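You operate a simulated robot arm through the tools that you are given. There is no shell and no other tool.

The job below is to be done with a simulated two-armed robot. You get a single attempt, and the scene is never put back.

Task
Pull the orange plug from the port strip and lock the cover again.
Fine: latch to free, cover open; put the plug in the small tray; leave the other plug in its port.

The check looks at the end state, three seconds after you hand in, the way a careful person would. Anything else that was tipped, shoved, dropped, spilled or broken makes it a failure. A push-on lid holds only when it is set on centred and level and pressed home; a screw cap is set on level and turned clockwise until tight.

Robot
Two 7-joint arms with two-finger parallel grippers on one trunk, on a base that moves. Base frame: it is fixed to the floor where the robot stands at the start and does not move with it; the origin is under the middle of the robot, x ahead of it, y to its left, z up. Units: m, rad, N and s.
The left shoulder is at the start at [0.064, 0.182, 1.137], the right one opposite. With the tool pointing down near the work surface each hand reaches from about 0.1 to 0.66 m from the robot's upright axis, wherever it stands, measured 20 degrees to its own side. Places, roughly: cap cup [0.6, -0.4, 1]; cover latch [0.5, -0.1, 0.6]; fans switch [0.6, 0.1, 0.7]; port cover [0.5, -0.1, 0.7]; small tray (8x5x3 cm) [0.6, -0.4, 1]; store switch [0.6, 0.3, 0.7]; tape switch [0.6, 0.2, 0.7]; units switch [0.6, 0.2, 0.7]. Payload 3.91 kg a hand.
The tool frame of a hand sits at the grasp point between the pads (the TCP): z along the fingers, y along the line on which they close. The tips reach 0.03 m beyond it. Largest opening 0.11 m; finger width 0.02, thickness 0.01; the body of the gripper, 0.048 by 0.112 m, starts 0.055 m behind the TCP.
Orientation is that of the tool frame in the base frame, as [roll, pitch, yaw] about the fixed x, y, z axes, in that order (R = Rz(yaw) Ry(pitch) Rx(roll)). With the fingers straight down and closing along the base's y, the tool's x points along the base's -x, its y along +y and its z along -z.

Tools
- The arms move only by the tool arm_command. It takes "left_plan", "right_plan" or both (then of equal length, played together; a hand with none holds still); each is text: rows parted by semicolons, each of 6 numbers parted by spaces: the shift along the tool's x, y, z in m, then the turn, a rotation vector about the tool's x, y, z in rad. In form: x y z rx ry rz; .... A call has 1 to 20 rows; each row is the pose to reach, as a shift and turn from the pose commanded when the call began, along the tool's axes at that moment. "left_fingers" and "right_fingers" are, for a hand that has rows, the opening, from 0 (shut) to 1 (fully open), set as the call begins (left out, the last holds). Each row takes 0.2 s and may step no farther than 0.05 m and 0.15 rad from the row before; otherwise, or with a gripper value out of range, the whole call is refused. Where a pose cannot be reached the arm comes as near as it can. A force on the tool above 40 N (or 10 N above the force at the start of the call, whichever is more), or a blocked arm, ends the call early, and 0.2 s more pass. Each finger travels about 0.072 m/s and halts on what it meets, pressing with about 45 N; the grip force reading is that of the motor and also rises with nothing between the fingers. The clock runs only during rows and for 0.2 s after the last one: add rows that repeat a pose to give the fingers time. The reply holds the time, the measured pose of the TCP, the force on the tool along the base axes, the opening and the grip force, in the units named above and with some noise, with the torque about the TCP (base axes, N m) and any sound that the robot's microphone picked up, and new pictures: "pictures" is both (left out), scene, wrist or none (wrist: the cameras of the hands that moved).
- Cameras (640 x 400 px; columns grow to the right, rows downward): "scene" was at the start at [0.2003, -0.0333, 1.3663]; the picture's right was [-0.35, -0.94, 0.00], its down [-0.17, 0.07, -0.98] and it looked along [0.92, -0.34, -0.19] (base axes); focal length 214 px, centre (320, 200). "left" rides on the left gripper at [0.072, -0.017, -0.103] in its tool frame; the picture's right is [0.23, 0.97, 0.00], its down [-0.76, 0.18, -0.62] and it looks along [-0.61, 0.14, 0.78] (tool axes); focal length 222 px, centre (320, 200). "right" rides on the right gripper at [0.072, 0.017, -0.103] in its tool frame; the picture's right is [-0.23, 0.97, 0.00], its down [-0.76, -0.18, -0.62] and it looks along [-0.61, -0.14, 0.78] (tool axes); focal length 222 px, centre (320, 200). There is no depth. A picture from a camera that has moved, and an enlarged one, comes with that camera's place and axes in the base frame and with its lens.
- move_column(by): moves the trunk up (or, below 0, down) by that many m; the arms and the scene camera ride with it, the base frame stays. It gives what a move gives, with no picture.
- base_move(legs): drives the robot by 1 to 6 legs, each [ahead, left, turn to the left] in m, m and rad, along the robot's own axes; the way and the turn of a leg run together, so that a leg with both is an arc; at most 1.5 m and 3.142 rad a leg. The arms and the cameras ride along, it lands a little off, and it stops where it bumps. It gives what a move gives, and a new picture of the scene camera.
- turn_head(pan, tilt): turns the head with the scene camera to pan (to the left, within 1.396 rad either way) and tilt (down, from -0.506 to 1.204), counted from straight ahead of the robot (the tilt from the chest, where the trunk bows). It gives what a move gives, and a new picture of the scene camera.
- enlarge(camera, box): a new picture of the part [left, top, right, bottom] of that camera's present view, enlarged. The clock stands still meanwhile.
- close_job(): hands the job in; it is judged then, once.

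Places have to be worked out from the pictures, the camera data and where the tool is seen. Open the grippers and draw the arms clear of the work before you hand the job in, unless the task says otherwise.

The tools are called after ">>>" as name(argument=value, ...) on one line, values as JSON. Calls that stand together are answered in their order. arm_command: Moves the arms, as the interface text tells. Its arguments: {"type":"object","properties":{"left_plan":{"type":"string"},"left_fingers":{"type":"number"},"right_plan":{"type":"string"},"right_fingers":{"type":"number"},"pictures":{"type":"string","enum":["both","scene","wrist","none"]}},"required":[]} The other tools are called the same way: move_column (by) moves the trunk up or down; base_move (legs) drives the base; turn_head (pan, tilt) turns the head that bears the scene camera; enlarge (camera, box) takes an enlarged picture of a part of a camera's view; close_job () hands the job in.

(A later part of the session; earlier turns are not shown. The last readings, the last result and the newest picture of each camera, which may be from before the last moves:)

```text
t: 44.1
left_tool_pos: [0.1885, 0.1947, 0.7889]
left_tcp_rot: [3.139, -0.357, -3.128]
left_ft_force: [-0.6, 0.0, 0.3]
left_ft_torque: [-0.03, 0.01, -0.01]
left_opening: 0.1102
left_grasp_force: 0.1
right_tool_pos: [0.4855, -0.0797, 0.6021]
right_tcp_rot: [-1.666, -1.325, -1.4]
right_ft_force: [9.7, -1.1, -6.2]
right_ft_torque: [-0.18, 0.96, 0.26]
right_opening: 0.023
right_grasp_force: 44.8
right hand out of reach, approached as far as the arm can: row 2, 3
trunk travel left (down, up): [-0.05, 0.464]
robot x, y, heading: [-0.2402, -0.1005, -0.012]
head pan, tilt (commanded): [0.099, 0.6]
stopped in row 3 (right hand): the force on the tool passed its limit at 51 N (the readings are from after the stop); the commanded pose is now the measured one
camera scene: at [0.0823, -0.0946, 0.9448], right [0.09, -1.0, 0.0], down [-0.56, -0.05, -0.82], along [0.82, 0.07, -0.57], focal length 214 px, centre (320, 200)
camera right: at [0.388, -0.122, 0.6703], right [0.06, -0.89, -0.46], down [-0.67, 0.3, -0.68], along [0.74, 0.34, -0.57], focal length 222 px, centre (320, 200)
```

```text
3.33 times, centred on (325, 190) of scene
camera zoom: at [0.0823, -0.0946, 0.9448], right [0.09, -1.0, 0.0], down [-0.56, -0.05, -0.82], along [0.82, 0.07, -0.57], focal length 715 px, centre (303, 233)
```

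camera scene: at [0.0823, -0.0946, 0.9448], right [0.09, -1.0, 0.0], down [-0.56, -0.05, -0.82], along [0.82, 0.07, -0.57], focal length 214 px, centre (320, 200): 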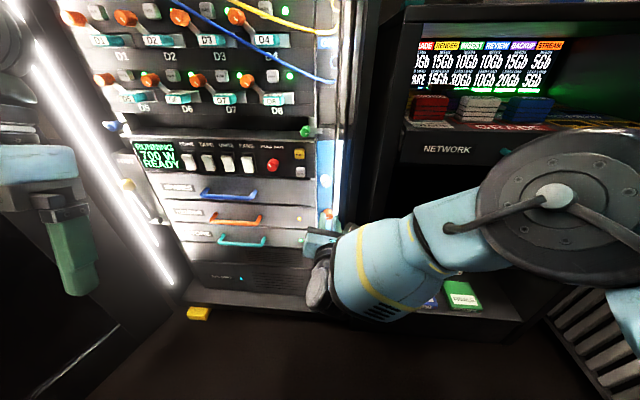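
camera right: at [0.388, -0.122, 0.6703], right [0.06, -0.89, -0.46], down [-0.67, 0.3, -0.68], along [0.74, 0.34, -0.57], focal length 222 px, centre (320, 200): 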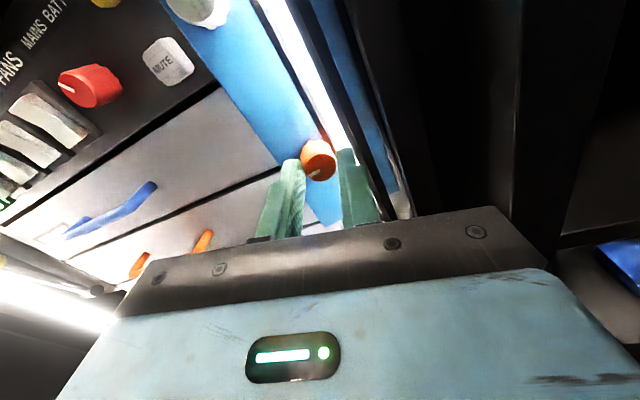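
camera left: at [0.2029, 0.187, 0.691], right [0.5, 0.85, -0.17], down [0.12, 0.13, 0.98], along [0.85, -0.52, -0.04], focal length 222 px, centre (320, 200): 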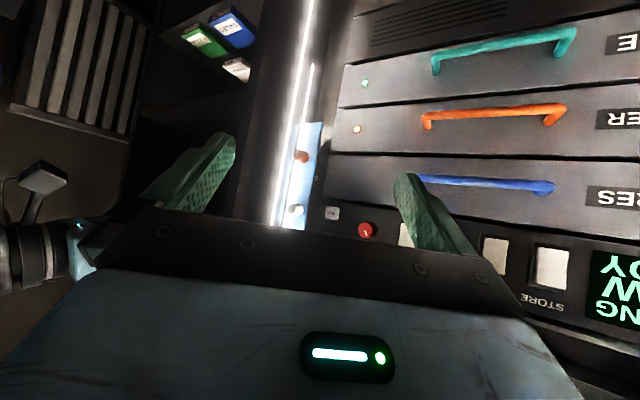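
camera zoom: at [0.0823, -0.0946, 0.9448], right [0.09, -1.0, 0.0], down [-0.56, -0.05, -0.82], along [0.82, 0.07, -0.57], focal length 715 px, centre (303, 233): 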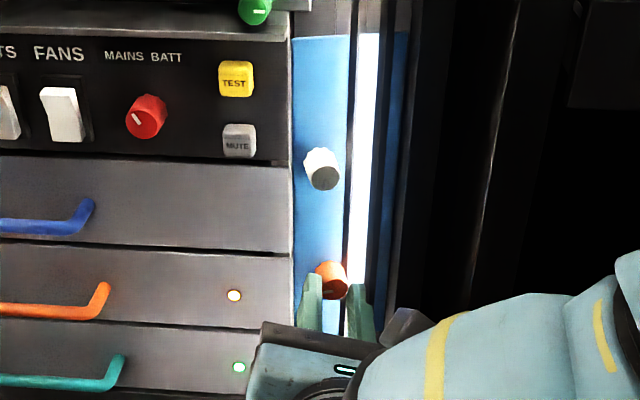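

The cover swung further (about 0.25 rad), but the hand's tilt hit its reach limit and twisted the knob, so the move stopped. I'll release the orange knob, back straight off, and see whether the cover stays ajar.

>>> arm_command(right_plan="0 0 0 0 0 0; 0 0 0 0 0 0; 0 0 -0.01 0 0 0; 0 0 -0.03 0 0 0; 0 0 -0.05 0 0 0; 0 0 -0.05 0 0 0", right_fingers=0.45, pictures="both")

>>> enlarge(camera="right", box=[220, 30, 420, 195])

>>> enlarge(camera="scene", box=[290, 120, 360, 240])

```text
t: 45.5
left_tool_pos: [0.1886, 0.1965, 0.789]
left_tcp_rot: [3.138, -0.355, -3.128]
left_ft_force: [-0.5, 0.1, -0.1]
left_ft_torque: [0.01, -0.02, -0.01]
left_opening: 0.1101
left_grasp_force: 0.0
right_tool_pos: [0.4354, -0.0827, 0.6041]
right_tcp_rot: [-1.647, -1.325, -1.414]
right_ft_force: [0.7, 0.7, 0.3]
right_ft_torque: [-0.05, -0.02, 0.03]
right_opening: 0.0496
right_grasp_force: 0.1
trunk travel left (down, up): [-0.05, 0.464]
robot x, y, heading: [-0.2394, -0.0996, -0.011]
head pan, tilt (commanded): [0.099, 0.6]
camera scene: at [0.0812, -0.095, 0.9452], right [0.09, -1.0, 0.0], down [-0.56, -0.05, -0.83], along [0.82, 0.07, -0.56], focal length 214 px, centre (320, 200)
camera right: at [0.3377, -0.1253, 0.673], right [0.06, -0.89, -0.46], down [-0.66, 0.3, -0.68], along [0.75, 0.35, -0.57], focal length 222 px, centre (320, 200)
```

scene: 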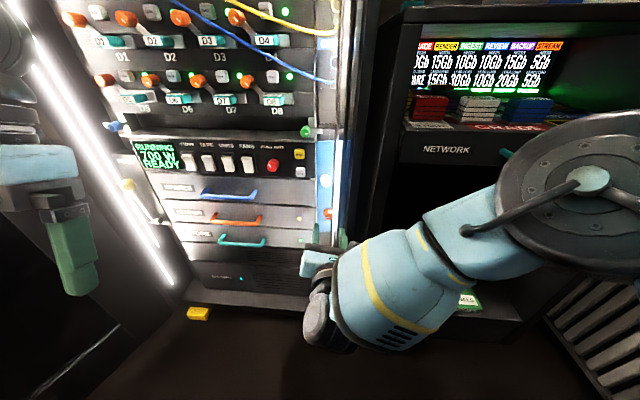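
right: 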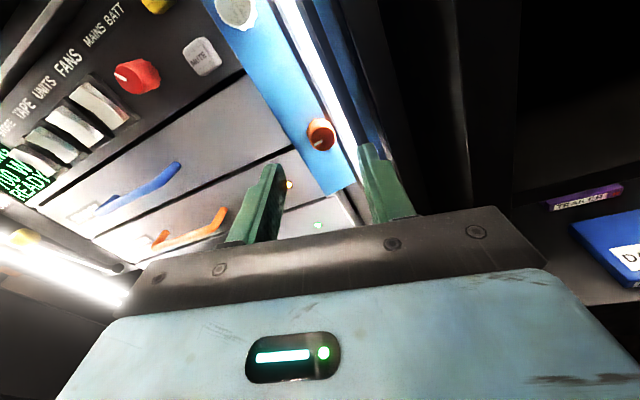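

```text
2.42 times, centred on (320, 112) of right
camera zoom: at [0.3377, -0.1253, 0.673], right [0.06, -0.89, -0.46], down [-0.66, 0.3, -0.68], along [0.75, 0.35, -0.57], focal length 538 px, centre (320, 412)
```

zoom: 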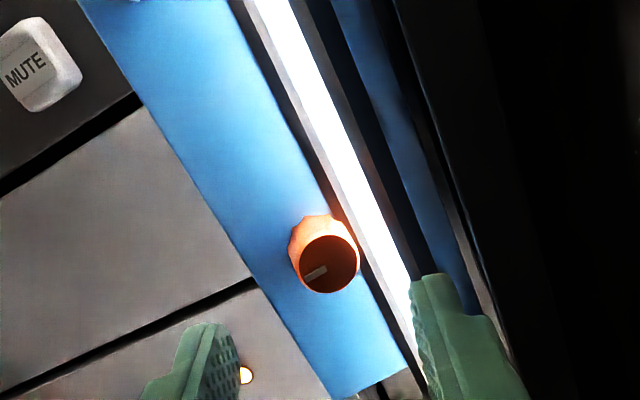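

```text
3.33 times, centred on (325, 180) of scene
camera zoom: at [0.0812, -0.095, 0.9452], right [0.09, -1.0, 0.0], down [-0.56, -0.05, -0.83], along [0.82, 0.07, -0.56], focal length 715 px, centre (303, 267)
```

zoom: 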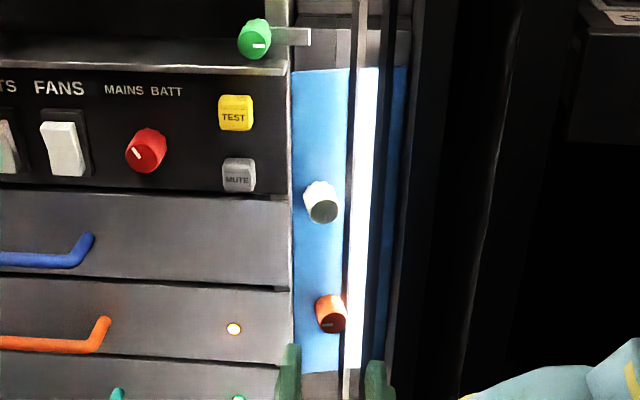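

The cover stays ajar (about 0.16 rad) on its own, and the white knob makes a sensible pull. I'll roll the hand back so the fingers close vertically (the knob can then pivot between the pads) and place it in front of the white knob at about (0.42, -0.069, 0.70).

>>> arm_command(right_plan="0.0068 -0.0029 -0.0012 -0.0068 -0.0032 -0.1395; 0.0136 -0.0058 -0.0025 -0.0136 -0.0065 -0.279; 0.0205 -0.0087 -0.0037 -0.0204 -0.0097 -0.4186; 0.0273 -0.0116 -0.0049 -0.0272 -0.0129 -0.558; 0.0341 -0.0145 -0.0062 -0.034 -0.0162 -0.6977; 0.0409 -0.0174 -0.0074 -0.0408 -0.0194 -0.837; 0.0478 -0.0202 -0.0086 -0.0476 -0.0226 -0.9768; 0.0546 -0.0231 -0.0098 -0.0544 -0.0258 -1.1163; 0.0614 -0.026 -0.0111 -0.0612 -0.0291 -1.2558; 0.0682 -0.0289 -0.0123 -0.068 -0.0323 -1.3954; 0.0751 -0.0318 -0.0135 -0.0748 -0.0355 -1.535; 0.0819 -0.0347 -0.0148 -0.0816 -0.0388 -1.6745; 0.0887 -0.0376 -0.016 -0.0884 -0.042 -1.814; 0.0887 -0.0376 -0.016 -0.0884 -0.042 -1.814", right_fingers=0.5, pictures="both")

>>> enlarge(camera="right", box=[200, 70, 420, 200])

>>> enlarge(camera="right", box=[60, 100, 340, 240])

```text
t: 48.5
left_tool_pos: [0.1878, 0.1956, 0.789]
left_tcp_rot: [3.138, -0.358, -3.13]
left_ft_force: [0.0, -0.2, -0.2]
left_ft_torque: [0.0, 0.0, 0.01]
left_opening: 0.11
left_grasp_force: 0.0
right_tool_pos: [0.4188, -0.0683, 0.6999]
right_tcp_rot: [1.571, 0.001, 1.568]
right_ft_force: [0.2, 1.5, -0.6]
right_ft_torque: [-0.04, 0.01, -0.01]
right_opening: 0.0549
right_grasp_force: 0.0
trunk travel left (down, up): [-0.05, 0.464]
robot x, y, heading: [-0.2422, -0.0995, -0.005]
head pan, tilt (commanded): [0.099, 0.6]
camera scene: at [0.0812, -0.095, 0.9452], right [0.09, -1.0, 0.0], down [-0.56, -0.05, -0.83], along [0.82, 0.07, -0.56], focal length 214 px, centre (320, 200)
camera right: at [0.317, 0.0038, 0.7172], right [0.0, -0.23, 0.97], down [-0.62, -0.76, -0.18], along [0.78, -0.61, -0.14], focal length 222 px, centre (320, 200)
```

scene: 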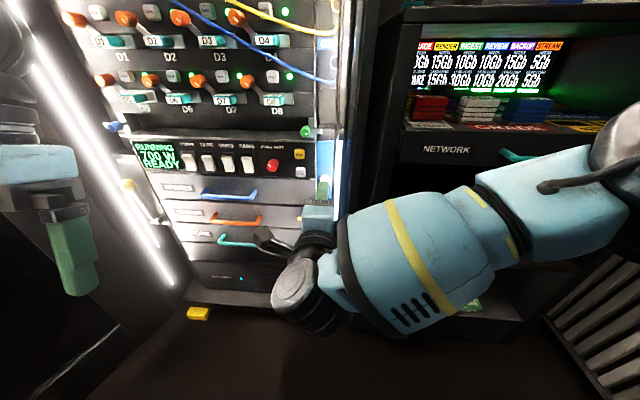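
right: 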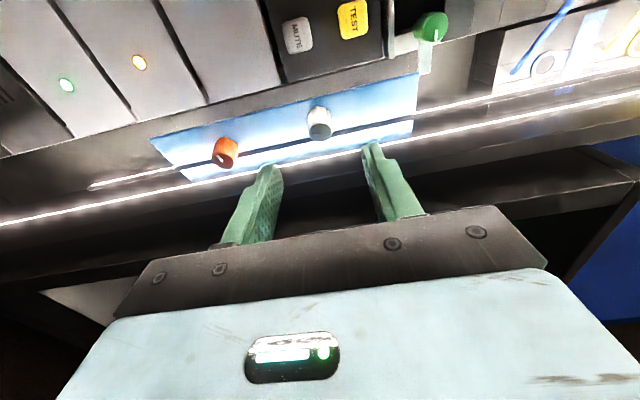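

```text
2.91 times, centred on (310, 135) of right
camera zoom: at [0.317, 0.0038, 0.7172], right [0.0, -0.23, 0.97], down [-0.62, -0.76, -0.18], along [0.78, -0.61, -0.14], focal length 646 px, centre (349, 389)
```

zoom: 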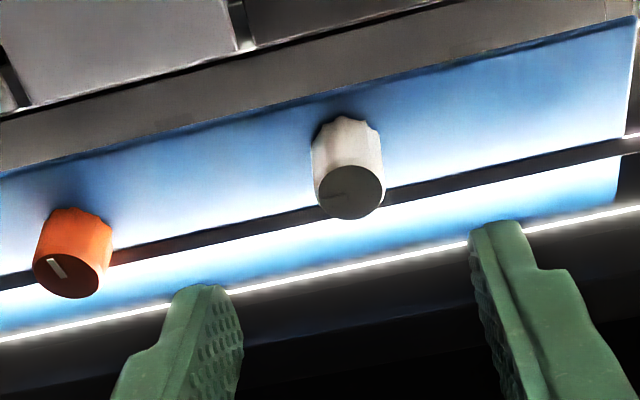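

```text
2.29 times, centred on (200, 170) of right
camera zoom: at [0.317, 0.0038, 0.7172], right [0.0, -0.23, 0.97], down [-0.62, -0.76, -0.18], along [0.78, -0.61, -0.14], focal length 508 px, centre (594, 269)
```

zoom: 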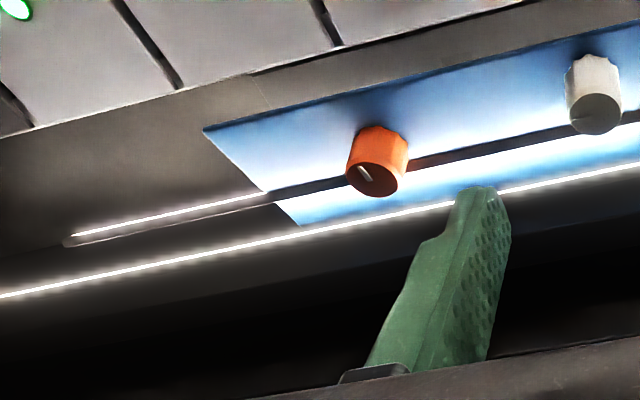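

The light bar's glow is now hidden where the cover has moved forward past it, so the bar doesn't seem to block the cover. The white knob tip is at about (0.509, -0.071, 0.700). I'll advance with the tips about 9 mm over it and grip.

>>> arm_command(right_plan="-0.001 0.0005 0.02 0 0 0; -0.002 0.0005 0.04 0 0 0; -0.002 0.0005 0.055 0 0 0; -0.002 0.0005 0.069 0 0 0; -0.002 0.0005 0.069 0 0 0", pictures="none")

>>> arm_command(right_plan="0 0 0 0 0 0; 0 0 0 0 0 0; 0 0 0 0 0 0; 0 0 0 0 0 0", right_fingers=0, pictures="wrist")

>>> enlarge(camera="right", box=[200, 70, 420, 200])

```text
t: 49.7
left_tool_pos: [0.1866, 0.1958, 0.7893]
left_tcp_rot: [3.136, -0.357, -3.13]
left_ft_force: [0.3, -0.3, 0.2]
left_ft_torque: [0.02, 0.0, -0.04]
left_opening: 0.1099
left_grasp_force: 0.0
right_tool_pos: [0.4902, -0.0707, 0.7012]
right_tcp_rot: [1.572, 0.0, 1.57]
right_ft_force: [-0.8, -0.6, -0.4]
right_ft_torque: [0.0, -0.01, 0.02]
right_opening: 0.0551
right_grasp_force: 0.0
trunk travel left (down, up): [-0.05, 0.464]
robot x, y, heading: [-0.2381, -0.1054, -0.004]
head pan, tilt (commanded): [0.099, 0.6]
```

```text
t: 50.7
left_tool_pos: [0.1874, 0.1945, 0.789]
left_tcp_rot: [3.137, -0.358, -3.129]
left_ft_force: [-0.1, 0.3, -0.1]
left_ft_torque: [-0.01, 0.01, 0.01]
left_opening: 0.1101
left_grasp_force: 0.1
right_tool_pos: [0.4888, -0.0711, 0.7006]
right_tcp_rot: [1.573, 0.002, 1.57]
right_ft_force: [-1.5, -0.6, -4.4]
right_ft_torque: [0.02, -0.18, -0.08]
right_opening: 0.0214
right_grasp_force: 45.3
trunk travel left (down, up): [-0.05, 0.464]
robot x, y, heading: [-0.2399, -0.0988, -0.009]
head pan, tilt (commanded): [0.099, 0.6]
camera right: at [0.3866, 0.0017, 0.7175], right [0.0, -0.23, 0.97], down [-0.62, -0.76, -0.18], along [0.78, -0.61, -0.14], focal length 222 px, centre (320, 200)
```

right: 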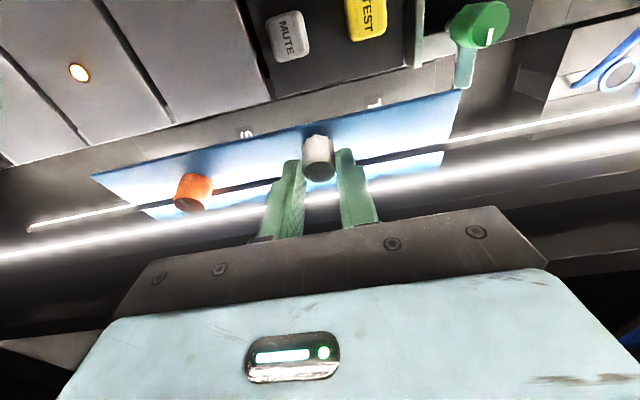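

```text
2.91 times, centred on (310, 135) of right
camera zoom: at [0.3866, 0.0017, 0.7175], right [0.0, -0.23, 0.97], down [-0.62, -0.76, -0.18], along [0.78, -0.61, -0.14], focal length 646 px, centre (349, 389)
```

zoom: 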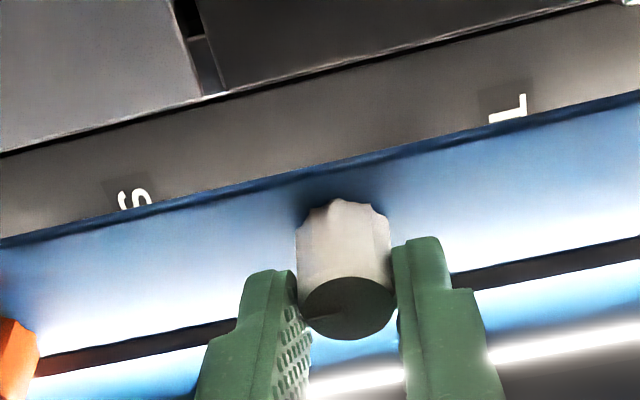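

White knob gripped; labels "S…" and "T…" are visible on the strip behind the cover. Now a gentle pull along the hinge arc (first 0.2 rad), letting the hand yaw by half.

>>> arm_command(right_plan="-0.0026 0 -0.0028 0 0.025 0; -0.0053 0 -0.0055 0 0.05 0; -0.008 0 -0.008 0 0.075 0; -0.0109 0 -0.0106 0 0.1 0; -0.0109 0 -0.0106 0 0.1 0", pictures="wrist")

>>> enlarge(camera="right", box=[200, 70, 420, 200])

>>> enlarge(camera="right", box=[20, 100, 300, 240])

```text
t: 51.9
left_tool_pos: [0.1894, 0.1962, 0.788]
left_tcp_rot: [3.139, -0.357, -3.13]
left_ft_force: [-0.1, 0.5, -0.7]
left_ft_torque: [-0.02, 0.0, -0.01]
left_opening: 0.1099
left_grasp_force: 0.1
right_tool_pos: [0.4792, -0.0816, 0.6993]
right_tcp_rot: [1.571, 0.001, 1.673]
right_ft_force: [15.2, 10.5, 1.7]
right_ft_torque: [-0.06, 0.19, 1.33]
right_opening: 0.0215
right_grasp_force: 45.6
trunk travel left (down, up): [-0.05, 0.464]
robot x, y, heading: [-0.2426, -0.1002, -0.005]
head pan, tilt (commanded): [0.099, 0.6]
camera right: at [0.3693, -0.0194, 0.7173], right [0.02, -0.23, 0.97], down [-0.54, -0.82, -0.18], along [0.84, -0.53, -0.14], focal length 222 px, centre (320, 200)
```

right: 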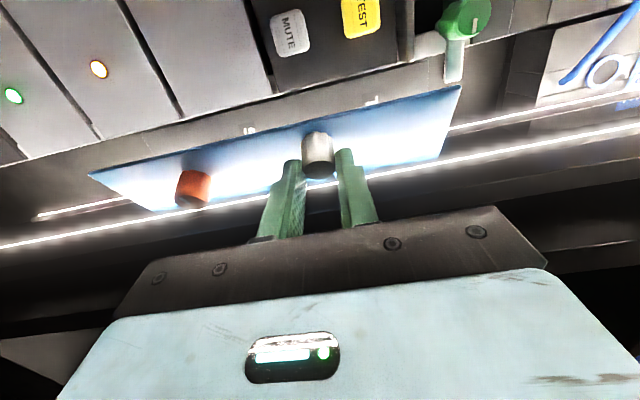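

```text
2.91 times, centred on (310, 135) of right
camera zoom: at [0.3693, -0.0194, 0.7173], right [0.02, -0.23, 0.97], down [-0.54, -0.82, -0.18], along [0.84, -0.53, -0.14], focal length 646 px, centre (349, 389)
```

zoom: 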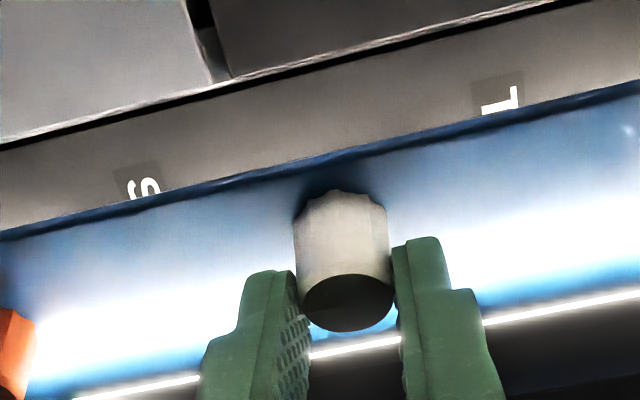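

```text
2.29 times, centred on (160, 170) of right
camera zoom: at [0.3693, -0.0194, 0.7173], right [0.02, -0.23, 0.97], down [-0.54, -0.82, -0.18], along [0.84, -0.53, -0.14], focal length 508 px, centre (686, 269)
```

zoom: 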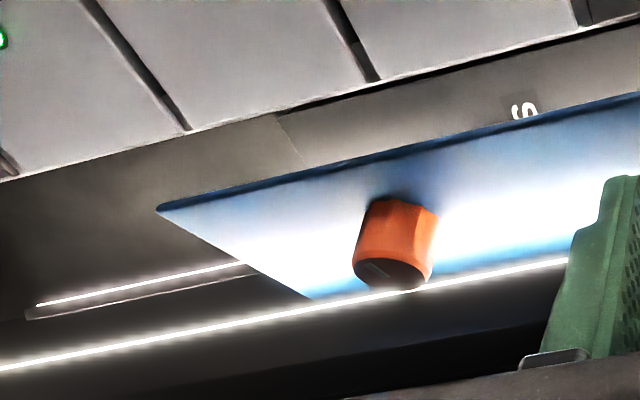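

The cover now swings in front of the light bar, proving the bar doesn't block it. Force readings show the hand should yaw along with the cover, so I'll continue the arc with full yaw following, slowly.

>>> arm_command(right_plan="-0.0037 0 -0.0026 0 0.0625 0; -0.0075 0 -0.005 0 0.125 0; -0.0114 0 -0.0071 0 0.1875 0; -0.0153 0 -0.009 0 0.25 0; -0.0194 0 -0.0107 0 0.3125 0; -0.0236 0 -0.0122 0 0.375 0; -0.0278 0 -0.0134 0 0.4375 0; -0.032 0 -0.0145 0 0.5 0; -0.032 0 -0.0145 0 0.5 0", pictures="both")

>>> enlarge(camera="scene", box=[280, 120, 380, 240])

```text
t: 53.9
left_tool_pos: [0.187, 0.1962, 0.7887]
left_tcp_rot: [3.139, -0.358, -3.128]
left_ft_force: [0.0, -0.3, 0.0]
left_ft_torque: [-0.01, -0.02, 0.04]
left_opening: 0.1099
left_grasp_force: 0.1
right_tool_pos: [0.4758, -0.0857, 0.6998]
right_tcp_rot: [1.57, 0.0, 1.732]
right_ft_force: [12.7, 7.8, 7.4]
right_ft_torque: [-0.08, 0.09, 0.96]
right_opening: 0.0212
right_grasp_force: 45.2
right hand out of reach, approached as far as the arm can: row 2, 3, 4, 5, 6, 7, 8, 9
trunk travel left (down, up): [-0.05, 0.464]
robot x, y, heading: [-0.2395, -0.1017, -0.004]
head pan, tilt (commanded): [0.099, 0.6]
camera scene: at [0.0814, -0.0944, 0.9452], right [0.09, -1.0, 0.0], down [-0.56, -0.05, -0.82], along [0.82, 0.07, -0.57], focal length 214 px, centre (320, 200)
camera right: at [0.3631, -0.0308, 0.7173], right [0.04, -0.22, 0.97], down [-0.49, -0.85, -0.18], along [0.87, -0.47, -0.14], focal length 222 px, centre (320, 200)
```

scene: 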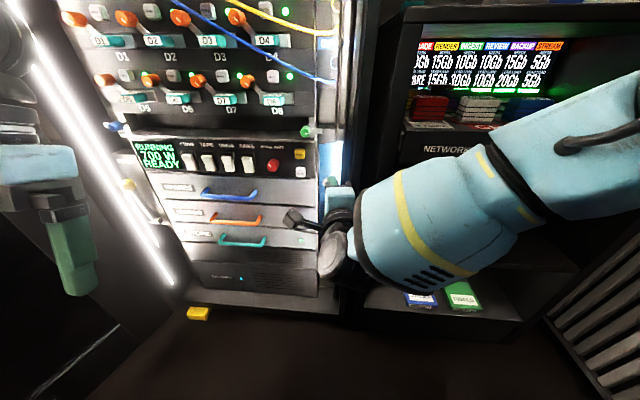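
right: 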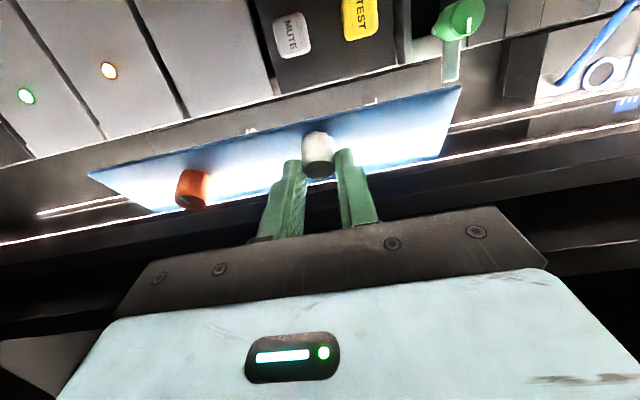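

```text
3.33 times, centred on (330, 180) of scene
camera zoom: at [0.0814, -0.0944, 0.9452], right [0.09, -1.0, 0.0], down [-0.56, -0.05, -0.82], along [0.82, 0.07, -0.57], focal length 715 px, centre (287, 267)
```

zoom: 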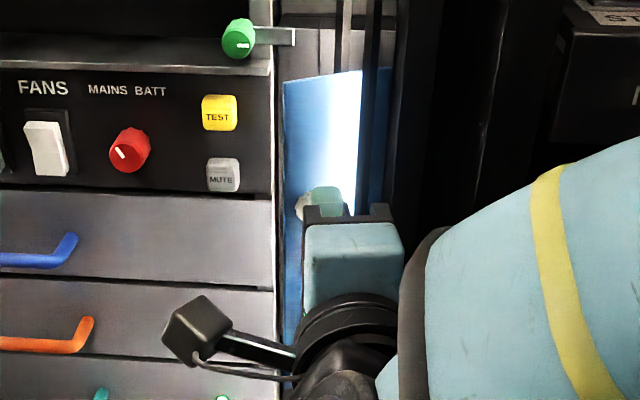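

The hand's yaw is at its reach limit, but the cover is now about 0.45 rad open, enough to push its free left edge from the left instead. I'll release the white knob and back away.

>>> arm_command(right_plan="0 0 0 0 0 0; 0 0 0 0 0 0; 0 0 -0.02 0 0 0; 0 0 -0.04 0 0 0; 0 0 -0.06 0 0 0; 0 0 -0.06 0 0 0", right_fingers=0.5, pictures="wrist")

>>> enlarge(camera="right", box=[60, 40, 460, 220])

```text
t: 55.3
left_tool_pos: [0.1871, 0.1959, 0.7888]
left_tcp_rot: [3.137, -0.359, -3.129]
left_ft_force: [-0.5, 1.2, -0.5]
left_ft_torque: [0.01, 0.03, 0.01]
left_opening: 0.1099
left_grasp_force: 0.1
right_tool_pos: [0.4163, -0.0938, 0.6998]
right_tcp_rot: [1.573, 0.0, 1.723]
right_ft_force: [-0.3, 0.0, 0.3]
right_ft_torque: [0.02, 0.0, -0.01]
right_opening: 0.0548
right_grasp_force: 0.1
trunk travel left (down, up): [-0.05, 0.464]
robot x, y, heading: [-0.2417, -0.1004, -0.011]
head pan, tilt (commanded): [0.099, 0.6]
camera right: at [0.3044, -0.0379, 0.7176], right [0.04, -0.22, 0.97], down [-0.5, -0.85, -0.18], along [0.86, -0.48, -0.14], focal length 222 px, centre (320, 200)
```

right: 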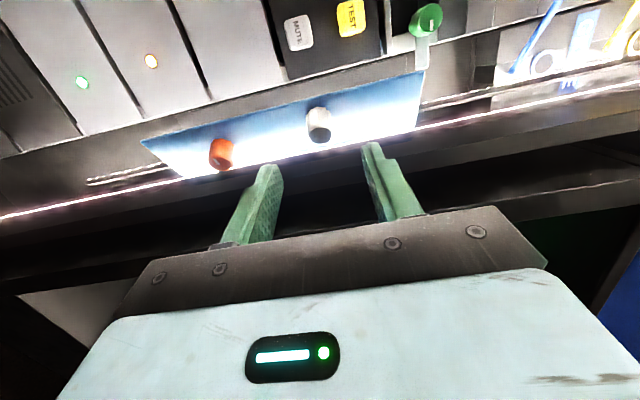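

```text
1.60 times, centred on (260, 130) of right
camera zoom: at [0.3044, -0.0379, 0.7176], right [0.04, -0.22, 0.97], down [-0.5, -0.85, -0.18], along [0.86, -0.48, -0.14], focal length 355 px, centre (416, 312)
```

zoom: 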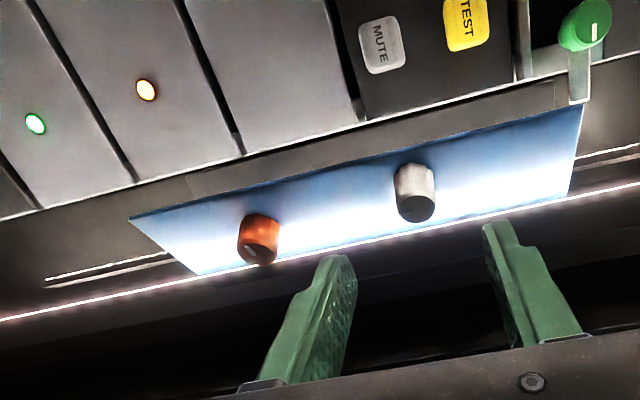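

The cover stays put; its lower free corner computes to (0.512, -0.055). I'll close the fingers, straighten the hand and move it to the left of the edge at z 0.655, still clear of the panel.

>>> arm_command(right_plan="0.018 -0.011 -0.01 0 -0.038 0; 0.036 -0.022 -0.005 0 -0.076 0; 0.055 -0.034 0.005 0 -0.114 0; 0.0726 -0.045 0.0152 0 -0.152 0; 0.0726 -0.045 0.0152 0 -0.152 0", right_fingers=0, pictures="both")

>>> enlarge(camera="scene", box=[270, 120, 390, 250])

```text
t: 56.5
left_tool_pos: [0.1881, 0.1958, 0.7894]
left_tcp_rot: [3.138, -0.358, -3.129]
left_ft_force: [0.6, -0.8, 0.0]
left_ft_torque: [-0.03, 0.03, 0.02]
left_opening: 0.1101
left_grasp_force: 0.1
right_tool_pos: [0.4208, -0.0229, 0.6571]
right_tcp_rot: [1.57, 0.001, 1.58]
right_ft_force: [-0.5, 0.0, 0.5]
right_ft_torque: [0.01, 0.01, 0.01]
right_opening: 0.0
right_grasp_force: 37.8
trunk travel left (down, up): [-0.05, 0.464]
robot x, y, heading: [-0.2442, -0.101, -0.006]
head pan, tilt (commanded): [0.099, 0.6]
camera scene: at [0.0811, -0.095, 0.9453], right [0.09, -1.0, 0.0], down [-0.56, -0.05, -0.83], along [0.82, 0.07, -0.56], focal length 214 px, centre (320, 200)
camera right: at [0.3188, 0.0493, 0.6735], right [0.0, -0.23, 0.97], down [-0.62, -0.77, -0.18], along [0.79, -0.6, -0.14], focal length 222 px, centre (320, 200)
```

scene: 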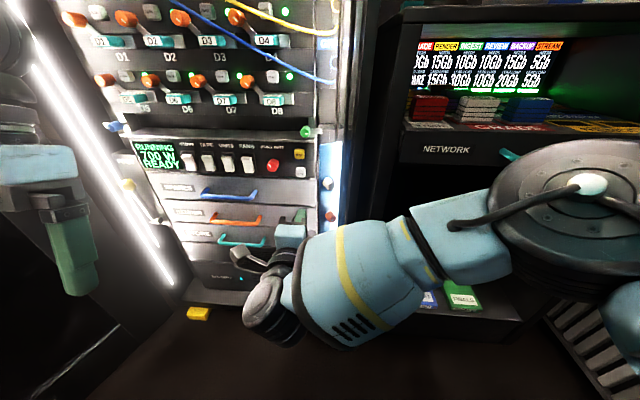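
right: 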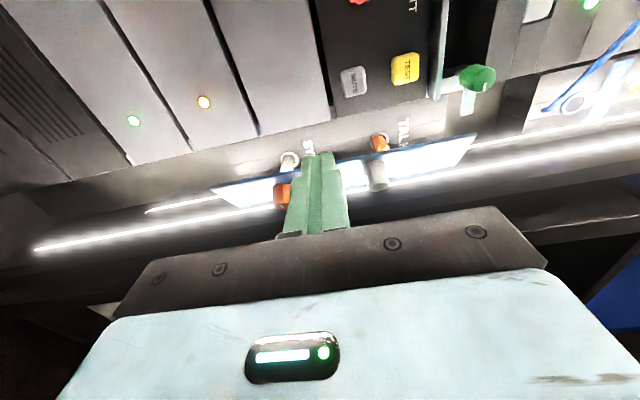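

```text
3.08 times, centred on (330, 185) of scene
camera zoom: at [0.0811, -0.095, 0.9453], right [0.09, -1.0, 0.0], down [-0.56, -0.05, -0.83], along [0.82, 0.07, -0.56], focal length 660 px, centre (289, 246)
```

zoom: 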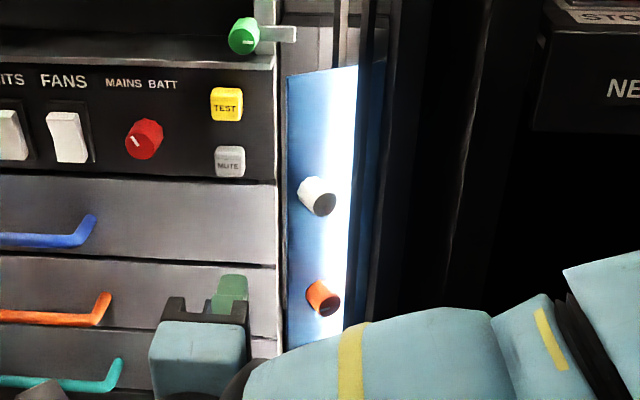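

Now I can see behind the cover from the left: two plugs sit in the ports, with labels. Zooming in on them.

>>> enlarge(camera="right", box=[200, 100, 480, 240])

>>> enlarge(camera="right", box=[340, 100, 480, 200])

>>> enlarge(camera="right", box=[230, 110, 350, 210])

```text
2.29 times, centred on (340, 170) of right
camera zoom: at [0.3188, 0.0493, 0.6735], right [0.0, -0.23, 0.97], down [-0.62, -0.77, -0.18], along [0.79, -0.6, -0.14], focal length 508 px, centre (274, 269)
```

zoom: 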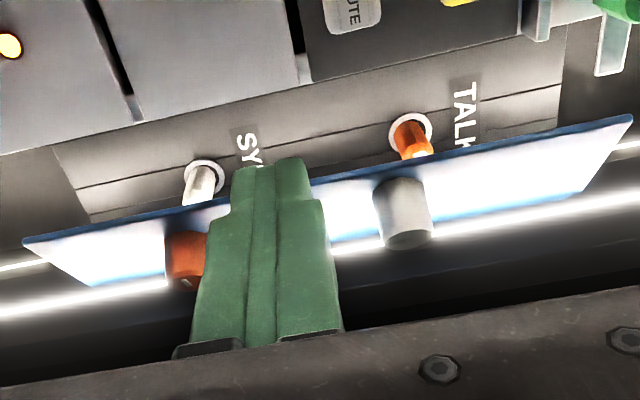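

```text
4.00 times, centred on (410, 150) of right
camera zoom: at [0.3188, 0.0493, 0.6735], right [0.0, -0.23, 0.97], down [-0.62, -0.77, -0.18], along [0.79, -0.6, -0.14], focal length 888 px, centre (-40, 400)
```

zoom: 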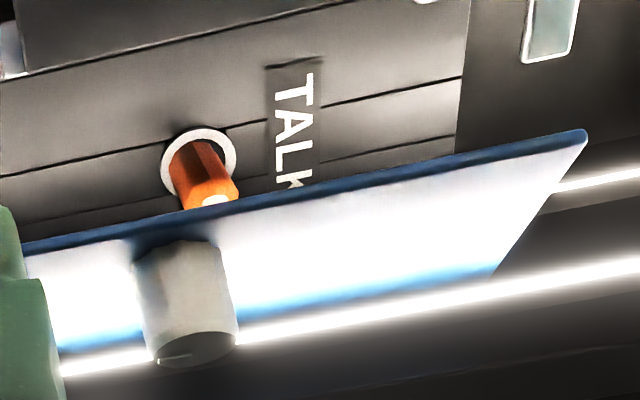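

```text
4.00 times, centred on (290, 160) of right
camera zoom: at [0.3188, 0.0493, 0.6735], right [0.0, -0.23, 0.97], down [-0.62, -0.77, -0.18], along [0.79, -0.6, -0.14], focal length 888 px, centre (440, 360)
```

zoom: 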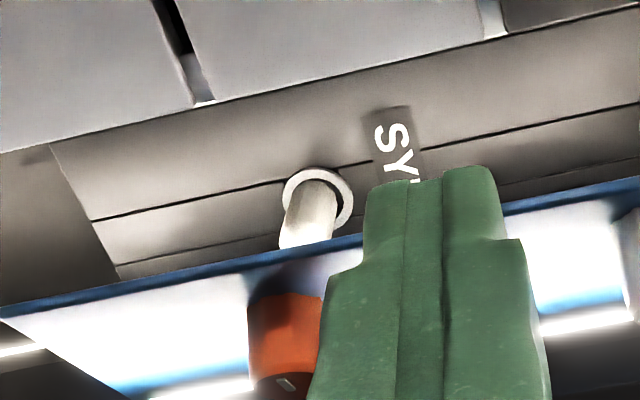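

Behind the cover: the orange plug is in TALK (about y -0.073, z 0.718) and a white plug is in SYNC (z≈0.605), which must stay. Now I'll advance the closed fingers beside the cover's free edge to tip x≈0.53.

>>> arm_command(right_plan="0 0 0.02 0 0 0; 0 0 0.04 0 0 0; 0 0 0.06 0 0 0; 0 0 0.079 0 0 0; 0 0 0.079 0 0 0", pictures="wrist")

>>> enlarge(camera="right", box=[180, 80, 480, 240])

```text
t: 57.7
left_tool_pos: [0.1877, 0.1945, 0.7892]
left_tcp_rot: [3.138, -0.358, -3.13]
left_ft_force: [-0.5, 0.7, -0.5]
left_ft_torque: [0.02, -0.01, 0.04]
left_opening: 0.1099
left_grasp_force: 0.1
right_tool_pos: [0.5024, -0.0239, 0.6571]
right_tcp_rot: [1.569, -0.002, 1.577]
right_ft_force: [-0.8, -1.0, -0.1]
right_ft_torque: [-0.01, 0.0, 0.0]
right_opening: 0.0
right_grasp_force: 37.7
trunk travel left (down, up): [-0.05, 0.464]
robot x, y, heading: [-0.2382, -0.1004, -0.006]
head pan, tilt (commanded): [0.099, 0.6]
camera right: at [0.3994, 0.049, 0.6745], right [0.0, -0.23, 0.97], down [-0.62, -0.76, -0.18], along [0.79, -0.6, -0.14], focal length 222 px, centre (320, 200)
```

right: 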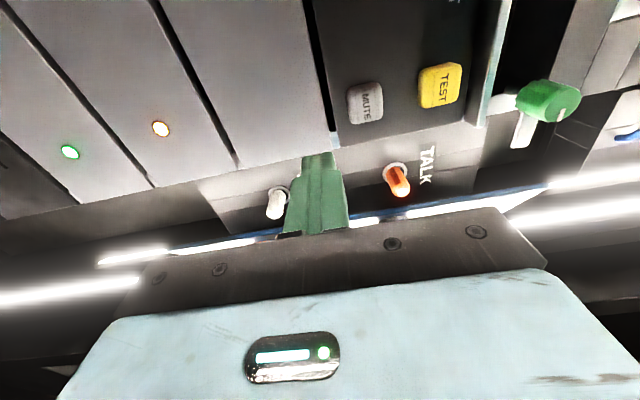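

```text
2.13 times, centred on (330, 160) of right
camera zoom: at [0.3994, 0.049, 0.6745], right [0.0, -0.23, 0.97], down [-0.62, -0.76, -0.18], along [0.79, -0.6, -0.14], focal length 474 px, centre (299, 285)
```

zoom: 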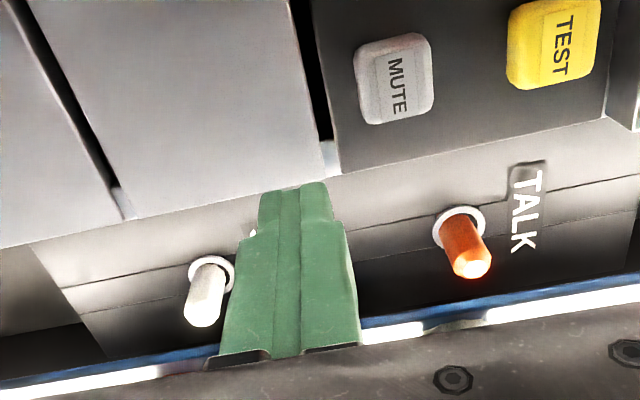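

Both plugs are clearly visible: orange tip at about (0.556, -0.076, 0.718), white at z≈0.603. My fingertips (x≈0.532) pass in front of and between them, so I'll now sweep right slowly, pushing the cover's edge open.

>>> arm_command(right_plan="-0.01 0 0 0 0 0; -0.02 0 0 0 0 0; -0.03 0 0 0 0 0; -0.04 0 0 0 0 0; -0.05 0 0 0 0 0; -0.06 0 0 0 0 0; -0.06 0 0 0 0 0", pictures="both")

>>> enlarge(camera="scene", box=[270, 120, 390, 250])

```text
t: 58.8
left_tool_pos: [0.186, 0.1977, 0.7897]
left_tcp_rot: [3.136, -0.356, -3.126]
left_ft_force: [-0.2, 0.6, -0.1]
left_ft_torque: [-0.01, 0.01, -0.01]
left_opening: 0.1097
left_grasp_force: 0.1
right_tool_pos: [0.4937, -0.0521, 0.6553]
right_tcp_rot: [1.574, -0.001, 1.61]
right_ft_force: [-4.1, 4.5, 3.2]
right_ft_torque: [-0.03, -0.04, -0.04]
right_opening: 0.0
right_grasp_force: 37.5
trunk travel left (down, up): [-0.05, 0.464]
robot x, y, heading: [-0.239, -0.1025, -0.006]
head pan, tilt (commanded): [0.099, 0.6]
stopped in row 5 (right hand): the force on the tool passed its limit at 45 N (the readings are from after the stop); the commanded pose is now the measured one
camera scene: at [0.0806, -0.0937, 0.9453], right [0.09, -1.0, 0.0], down [-0.56, -0.05, -0.83], along [0.82, 0.08, -0.56], focal length 214 px, centre (320, 200)
camera right: at [0.3883, 0.0172, 0.6723], right [0.01, -0.23, 0.97], down [-0.59, -0.79, -0.18], along [0.8, -0.58, -0.15], focal length 222 px, centre (320, 200)
```

scene: 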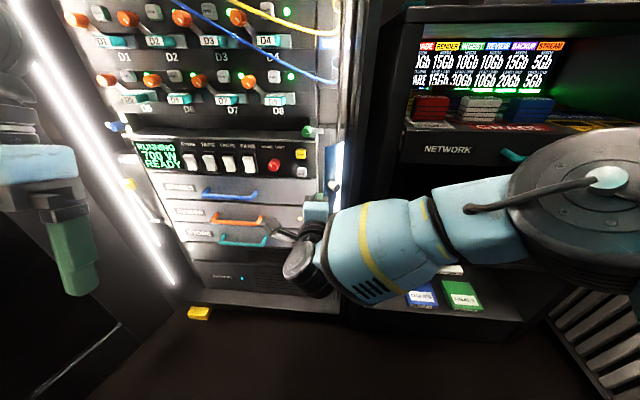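
right: 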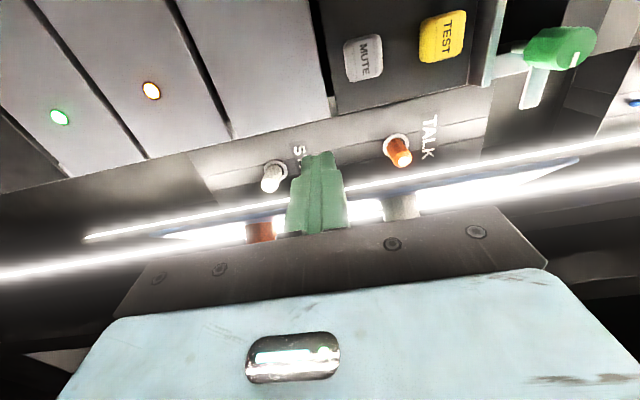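

```text
3.08 times, centred on (330, 185) of scene
camera zoom: at [0.0806, -0.0937, 0.9453], right [0.09, -1.0, 0.0], down [-0.56, -0.05, -0.83], along [0.82, 0.08, -0.56], focal length 660 px, centre (289, 246)
```

zoom: 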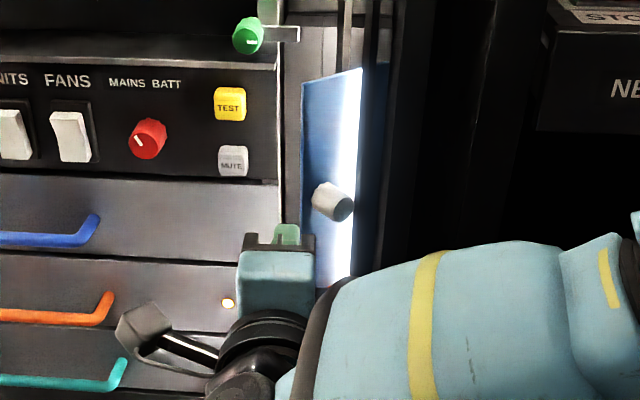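

The cover is now about 0.65 rad open, with its hinge somewhat stiff (lever arm still short). I'll keep pushing right in smaller, slower steps.

>>> arm_command(right_plan="-0.004 0 0 0 0 0; -0.008 0 0 0 0 0; -0.012 0 0 0 0 0; -0.016 0 0 0 0 0; -0.02 0 0 0 0 0; -0.024 0 0 0 0 0; -0.028 0 0 0 0 0; -0.032 0 0 0 0 0; -0.036 0 0 0 0 0; -0.04 0 0 0 0 0", pictures="both")

>>> enlarge(camera="scene", box=[270, 120, 390, 250])

```text
t: 59.6
left_tool_pos: [0.1855, 0.1981, 0.7892]
left_tcp_rot: [3.139, -0.356, -3.124]
left_ft_force: [0.3, -0.3, 0.8]
left_ft_torque: [-0.03, 0.06, -0.03]
left_opening: 0.1099
left_grasp_force: 0.1
right_tool_pos: [0.4902, -0.0538, 0.6521]
right_tcp_rot: [1.579, -0.002, 1.626]
right_ft_force: [-4.0, 4.2, 2.8]
right_ft_torque: [0.0, -0.05, -0.04]
right_opening: 0.0001
right_grasp_force: 38.1
trunk travel left (down, up): [-0.05, 0.464]
robot x, y, heading: [-0.2415, -0.1001, -0.007]
head pan, tilt (commanded): [0.099, 0.6]
stopped in row 4 (right hand): the force on the tool passed its limit at 42 N (the readings are from after the stop); the commanded pose is now the measured one
camera scene: at [0.0802, -0.0926, 0.9452], right [0.1, -1.0, 0.0], down [-0.56, -0.05, -0.83], along [0.82, 0.08, -0.56], focal length 214 px, centre (320, 200)
camera right: at [0.3841, 0.0127, 0.6712], right [0.02, -0.23, 0.97], down [-0.58, -0.8, -0.17], along [0.81, -0.56, -0.15], focal length 222 px, centre (320, 200)
```

scene: 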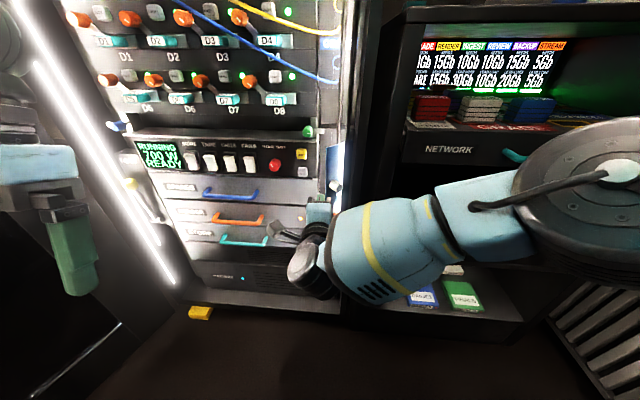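
right: 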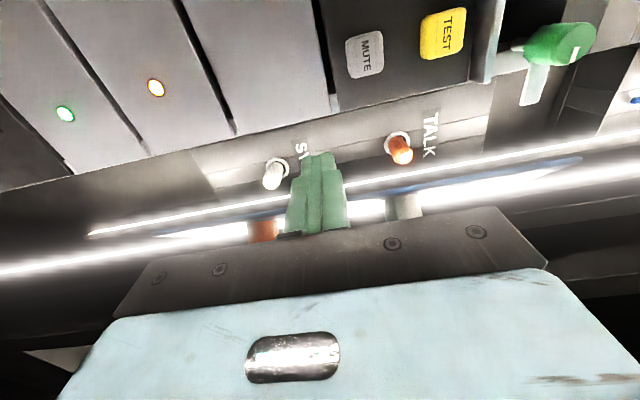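

```text
3.08 times, centred on (330, 185) of scene
camera zoom: at [0.0802, -0.0926, 0.9452], right [0.1, -1.0, 0.0], down [-0.56, -0.05, -0.83], along [0.82, 0.08, -0.56], focal length 660 px, centre (289, 246)
```

zoom: 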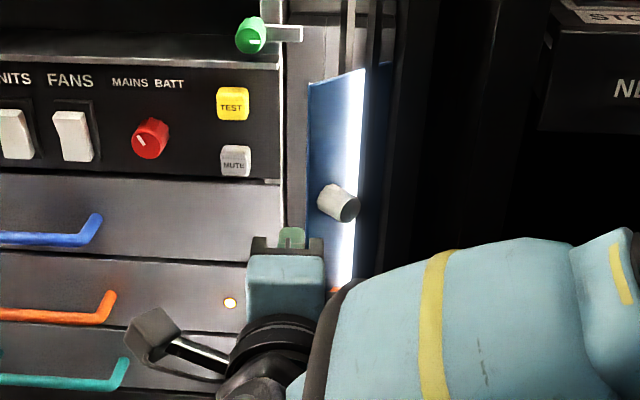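

Pushing purely sideways jams, because friction on the sliding edge fights the swing. I'll move the fingers along the edge's own arc instead (back and right together), so the edge doesn't slide on the finger.

>>> arm_command(right_plan="-0.0075 0 -0.0054 0 0 0; -0.0121 0 -0.0107 0 0 0; -0.0168 0 -0.0148 0 0 0; -0.0215 0 -0.0186 0 0 0; -0.0266 0 -0.0219 0 0 0; -0.032 0 -0.025 0 0 0; -0.0375 0 -0.0275 0 0 0; -0.0433 0 -0.0298 0 0 0; -0.0493 0 -0.0315 0 0 0; -0.0552 0 -0.0329 0 0 0; -0.0612 0 -0.0336 0 0 0; -0.0674 0 -0.0342 0 0 0; -0.0674 0 -0.0342 0 0 0", pictures="both")

>>> enlarge(camera="scene", box=[270, 120, 390, 250])

```text
t: 62.0
left_tool_pos: [0.1856, 0.2006, 0.7893]
left_tcp_rot: [3.138, -0.356, -3.121]
left_ft_force: [-0.2, -1.3, 0.6]
left_ft_torque: [0.01, -0.01, -0.02]
left_opening: 0.11
left_grasp_force: 0.1
right_tool_pos: [0.4587, -0.106, 0.6539]
right_tcp_rot: [1.579, -0.006, 1.646]
right_ft_force: [1.2, 6.3, -0.9]
right_ft_torque: [-0.03, 0.11, 0.06]
right_opening: 0.0001
right_grasp_force: 38.2
trunk travel left (down, up): [-0.05, 0.464]
robot x, y, heading: [-0.2438, -0.1007, 0.001]
head pan, tilt (commanded): [0.099, 0.6]
stopped in row 12 (right hand): the force on the tool passed its limit at 44 N (the readings are from after the stop); the commanded pose is now the measured one
camera scene: at [0.0807, -0.091, 0.9452], right [0.1, -1.0, 0.0], down [-0.56, -0.06, -0.83], along [0.82, 0.08, -0.56], focal length 214 px, centre (320, 200)
camera right: at [0.3512, -0.042, 0.6729], right [0.03, -0.23, 0.97], down [-0.56, -0.81, -0.18], along [0.83, -0.54, -0.15], focal length 222 px, centre (320, 200)
```

scene: 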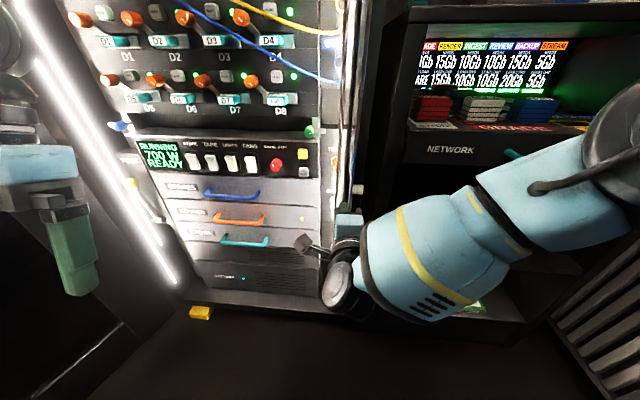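
right: 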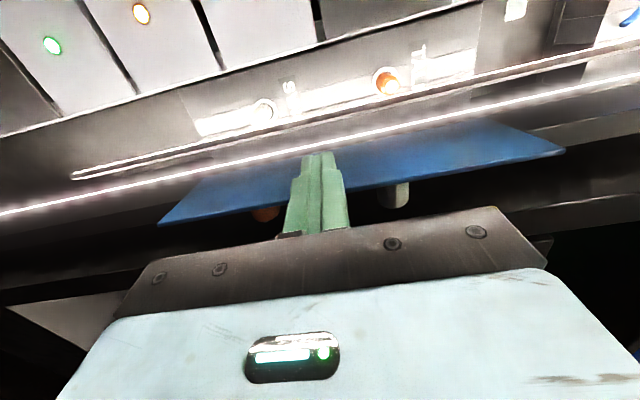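

```text
3.08 times, centred on (330, 185) of scene
camera zoom: at [0.0807, -0.091, 0.9452], right [0.1, -1.0, 0.0], down [-0.56, -0.06, -0.83], along [0.82, 0.08, -0.56], focal length 660 px, centre (289, 246)
```

zoom: 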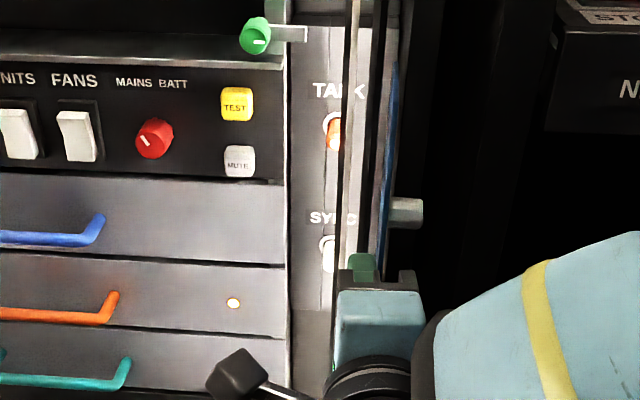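

The cover stands essentially edge-on at about 90°, and the TALK and SYNC ports are exposed. I'll withdraw the fingers left and back, and line up at the orange plug's height.

>>> arm_command(right_plan="0.015 0 0 0 0 0; 0.025 0 -0.015 0 -0.02 0; 0.0361 0.015 -0.04 0 -0.04 0; 0.0361 0.035 -0.0665 0 -0.06 0; 0.0361 0.064 -0.0665 0 -0.075 0; 0.0361 0.064 -0.0665 0 -0.075 0", right_fingers=0, pictures="both")

>>> enlarge(camera="scene", box=[270, 110, 390, 240])

>>> enlarge(camera="right", box=[150, 60, 470, 220])

```text
t: 63.5
left_tool_pos: [0.1858, 0.2, 0.7895]
left_tcp_rot: [3.138, -0.356, -3.122]
left_ft_force: [-0.2, -0.2, 0.8]
left_ft_torque: [0.01, 0.0, -0.01]
left_opening: 0.1099
left_grasp_force: 0.0
right_tool_pos: [0.3911, -0.0771, 0.7188]
right_tcp_rot: [1.58, -0.004, 1.567]
right_ft_force: [-0.3, -0.8, 0.2]
right_ft_torque: [-0.02, 0.0, 0.04]
right_opening: 0.0
right_grasp_force: 37.2
trunk travel left (down, up): [-0.05, 0.464]
robot x, y, heading: [-0.2458, -0.1011, -0.003]
head pan, tilt (commanded): [0.099, 0.6]
camera scene: at [0.0805, -0.0912, 0.9452], right [0.1, -1.0, 0.0], down [-0.56, -0.06, -0.83], along [0.82, 0.08, -0.56], focal length 214 px, centre (320, 200)
camera right: at [0.2884, -0.0045, 0.7369], right [0.01, -0.23, 0.97], down [-0.63, -0.76, -0.17], along [0.78, -0.61, -0.15], focal length 222 px, centre (320, 200)
```

scene: 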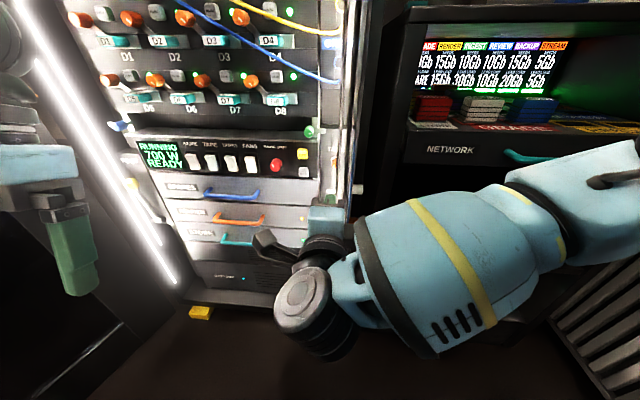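
right: 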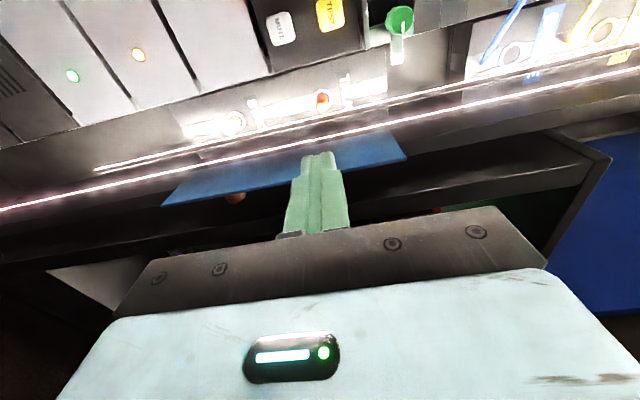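

```text
3.08 times, centred on (330, 175) of scene
camera zoom: at [0.0805, -0.0912, 0.9452], right [0.1, -1.0, 0.0], down [-0.56, -0.06, -0.83], along [0.82, 0.08, -0.56], focal length 660 px, centre (289, 277)
```

zoom: 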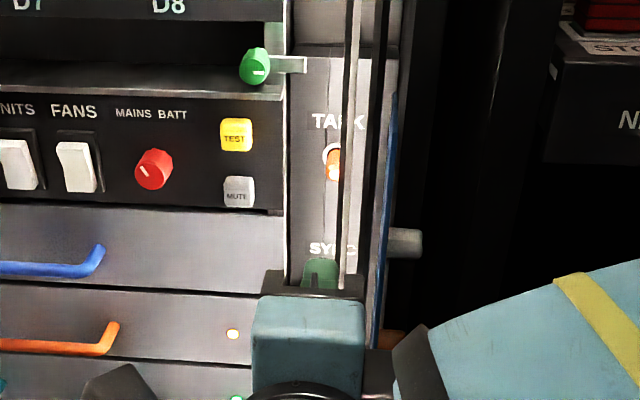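

```text
2.00 times, centred on (310, 140) of right
camera zoom: at [0.2884, -0.0045, 0.7369], right [0.01, -0.23, 0.97], down [-0.63, -0.76, -0.17], along [0.78, -0.61, -0.15], focal length 444 px, centre (340, 320)
```

zoom: 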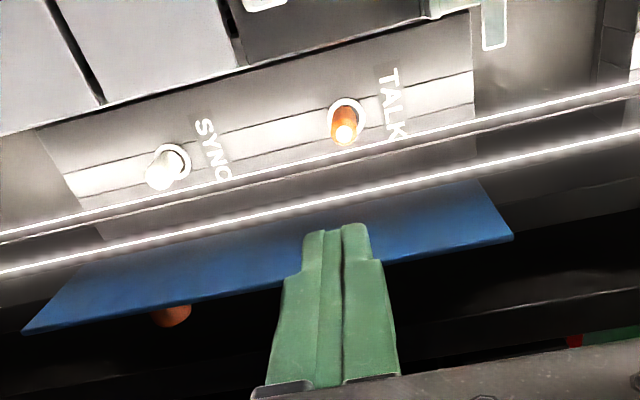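

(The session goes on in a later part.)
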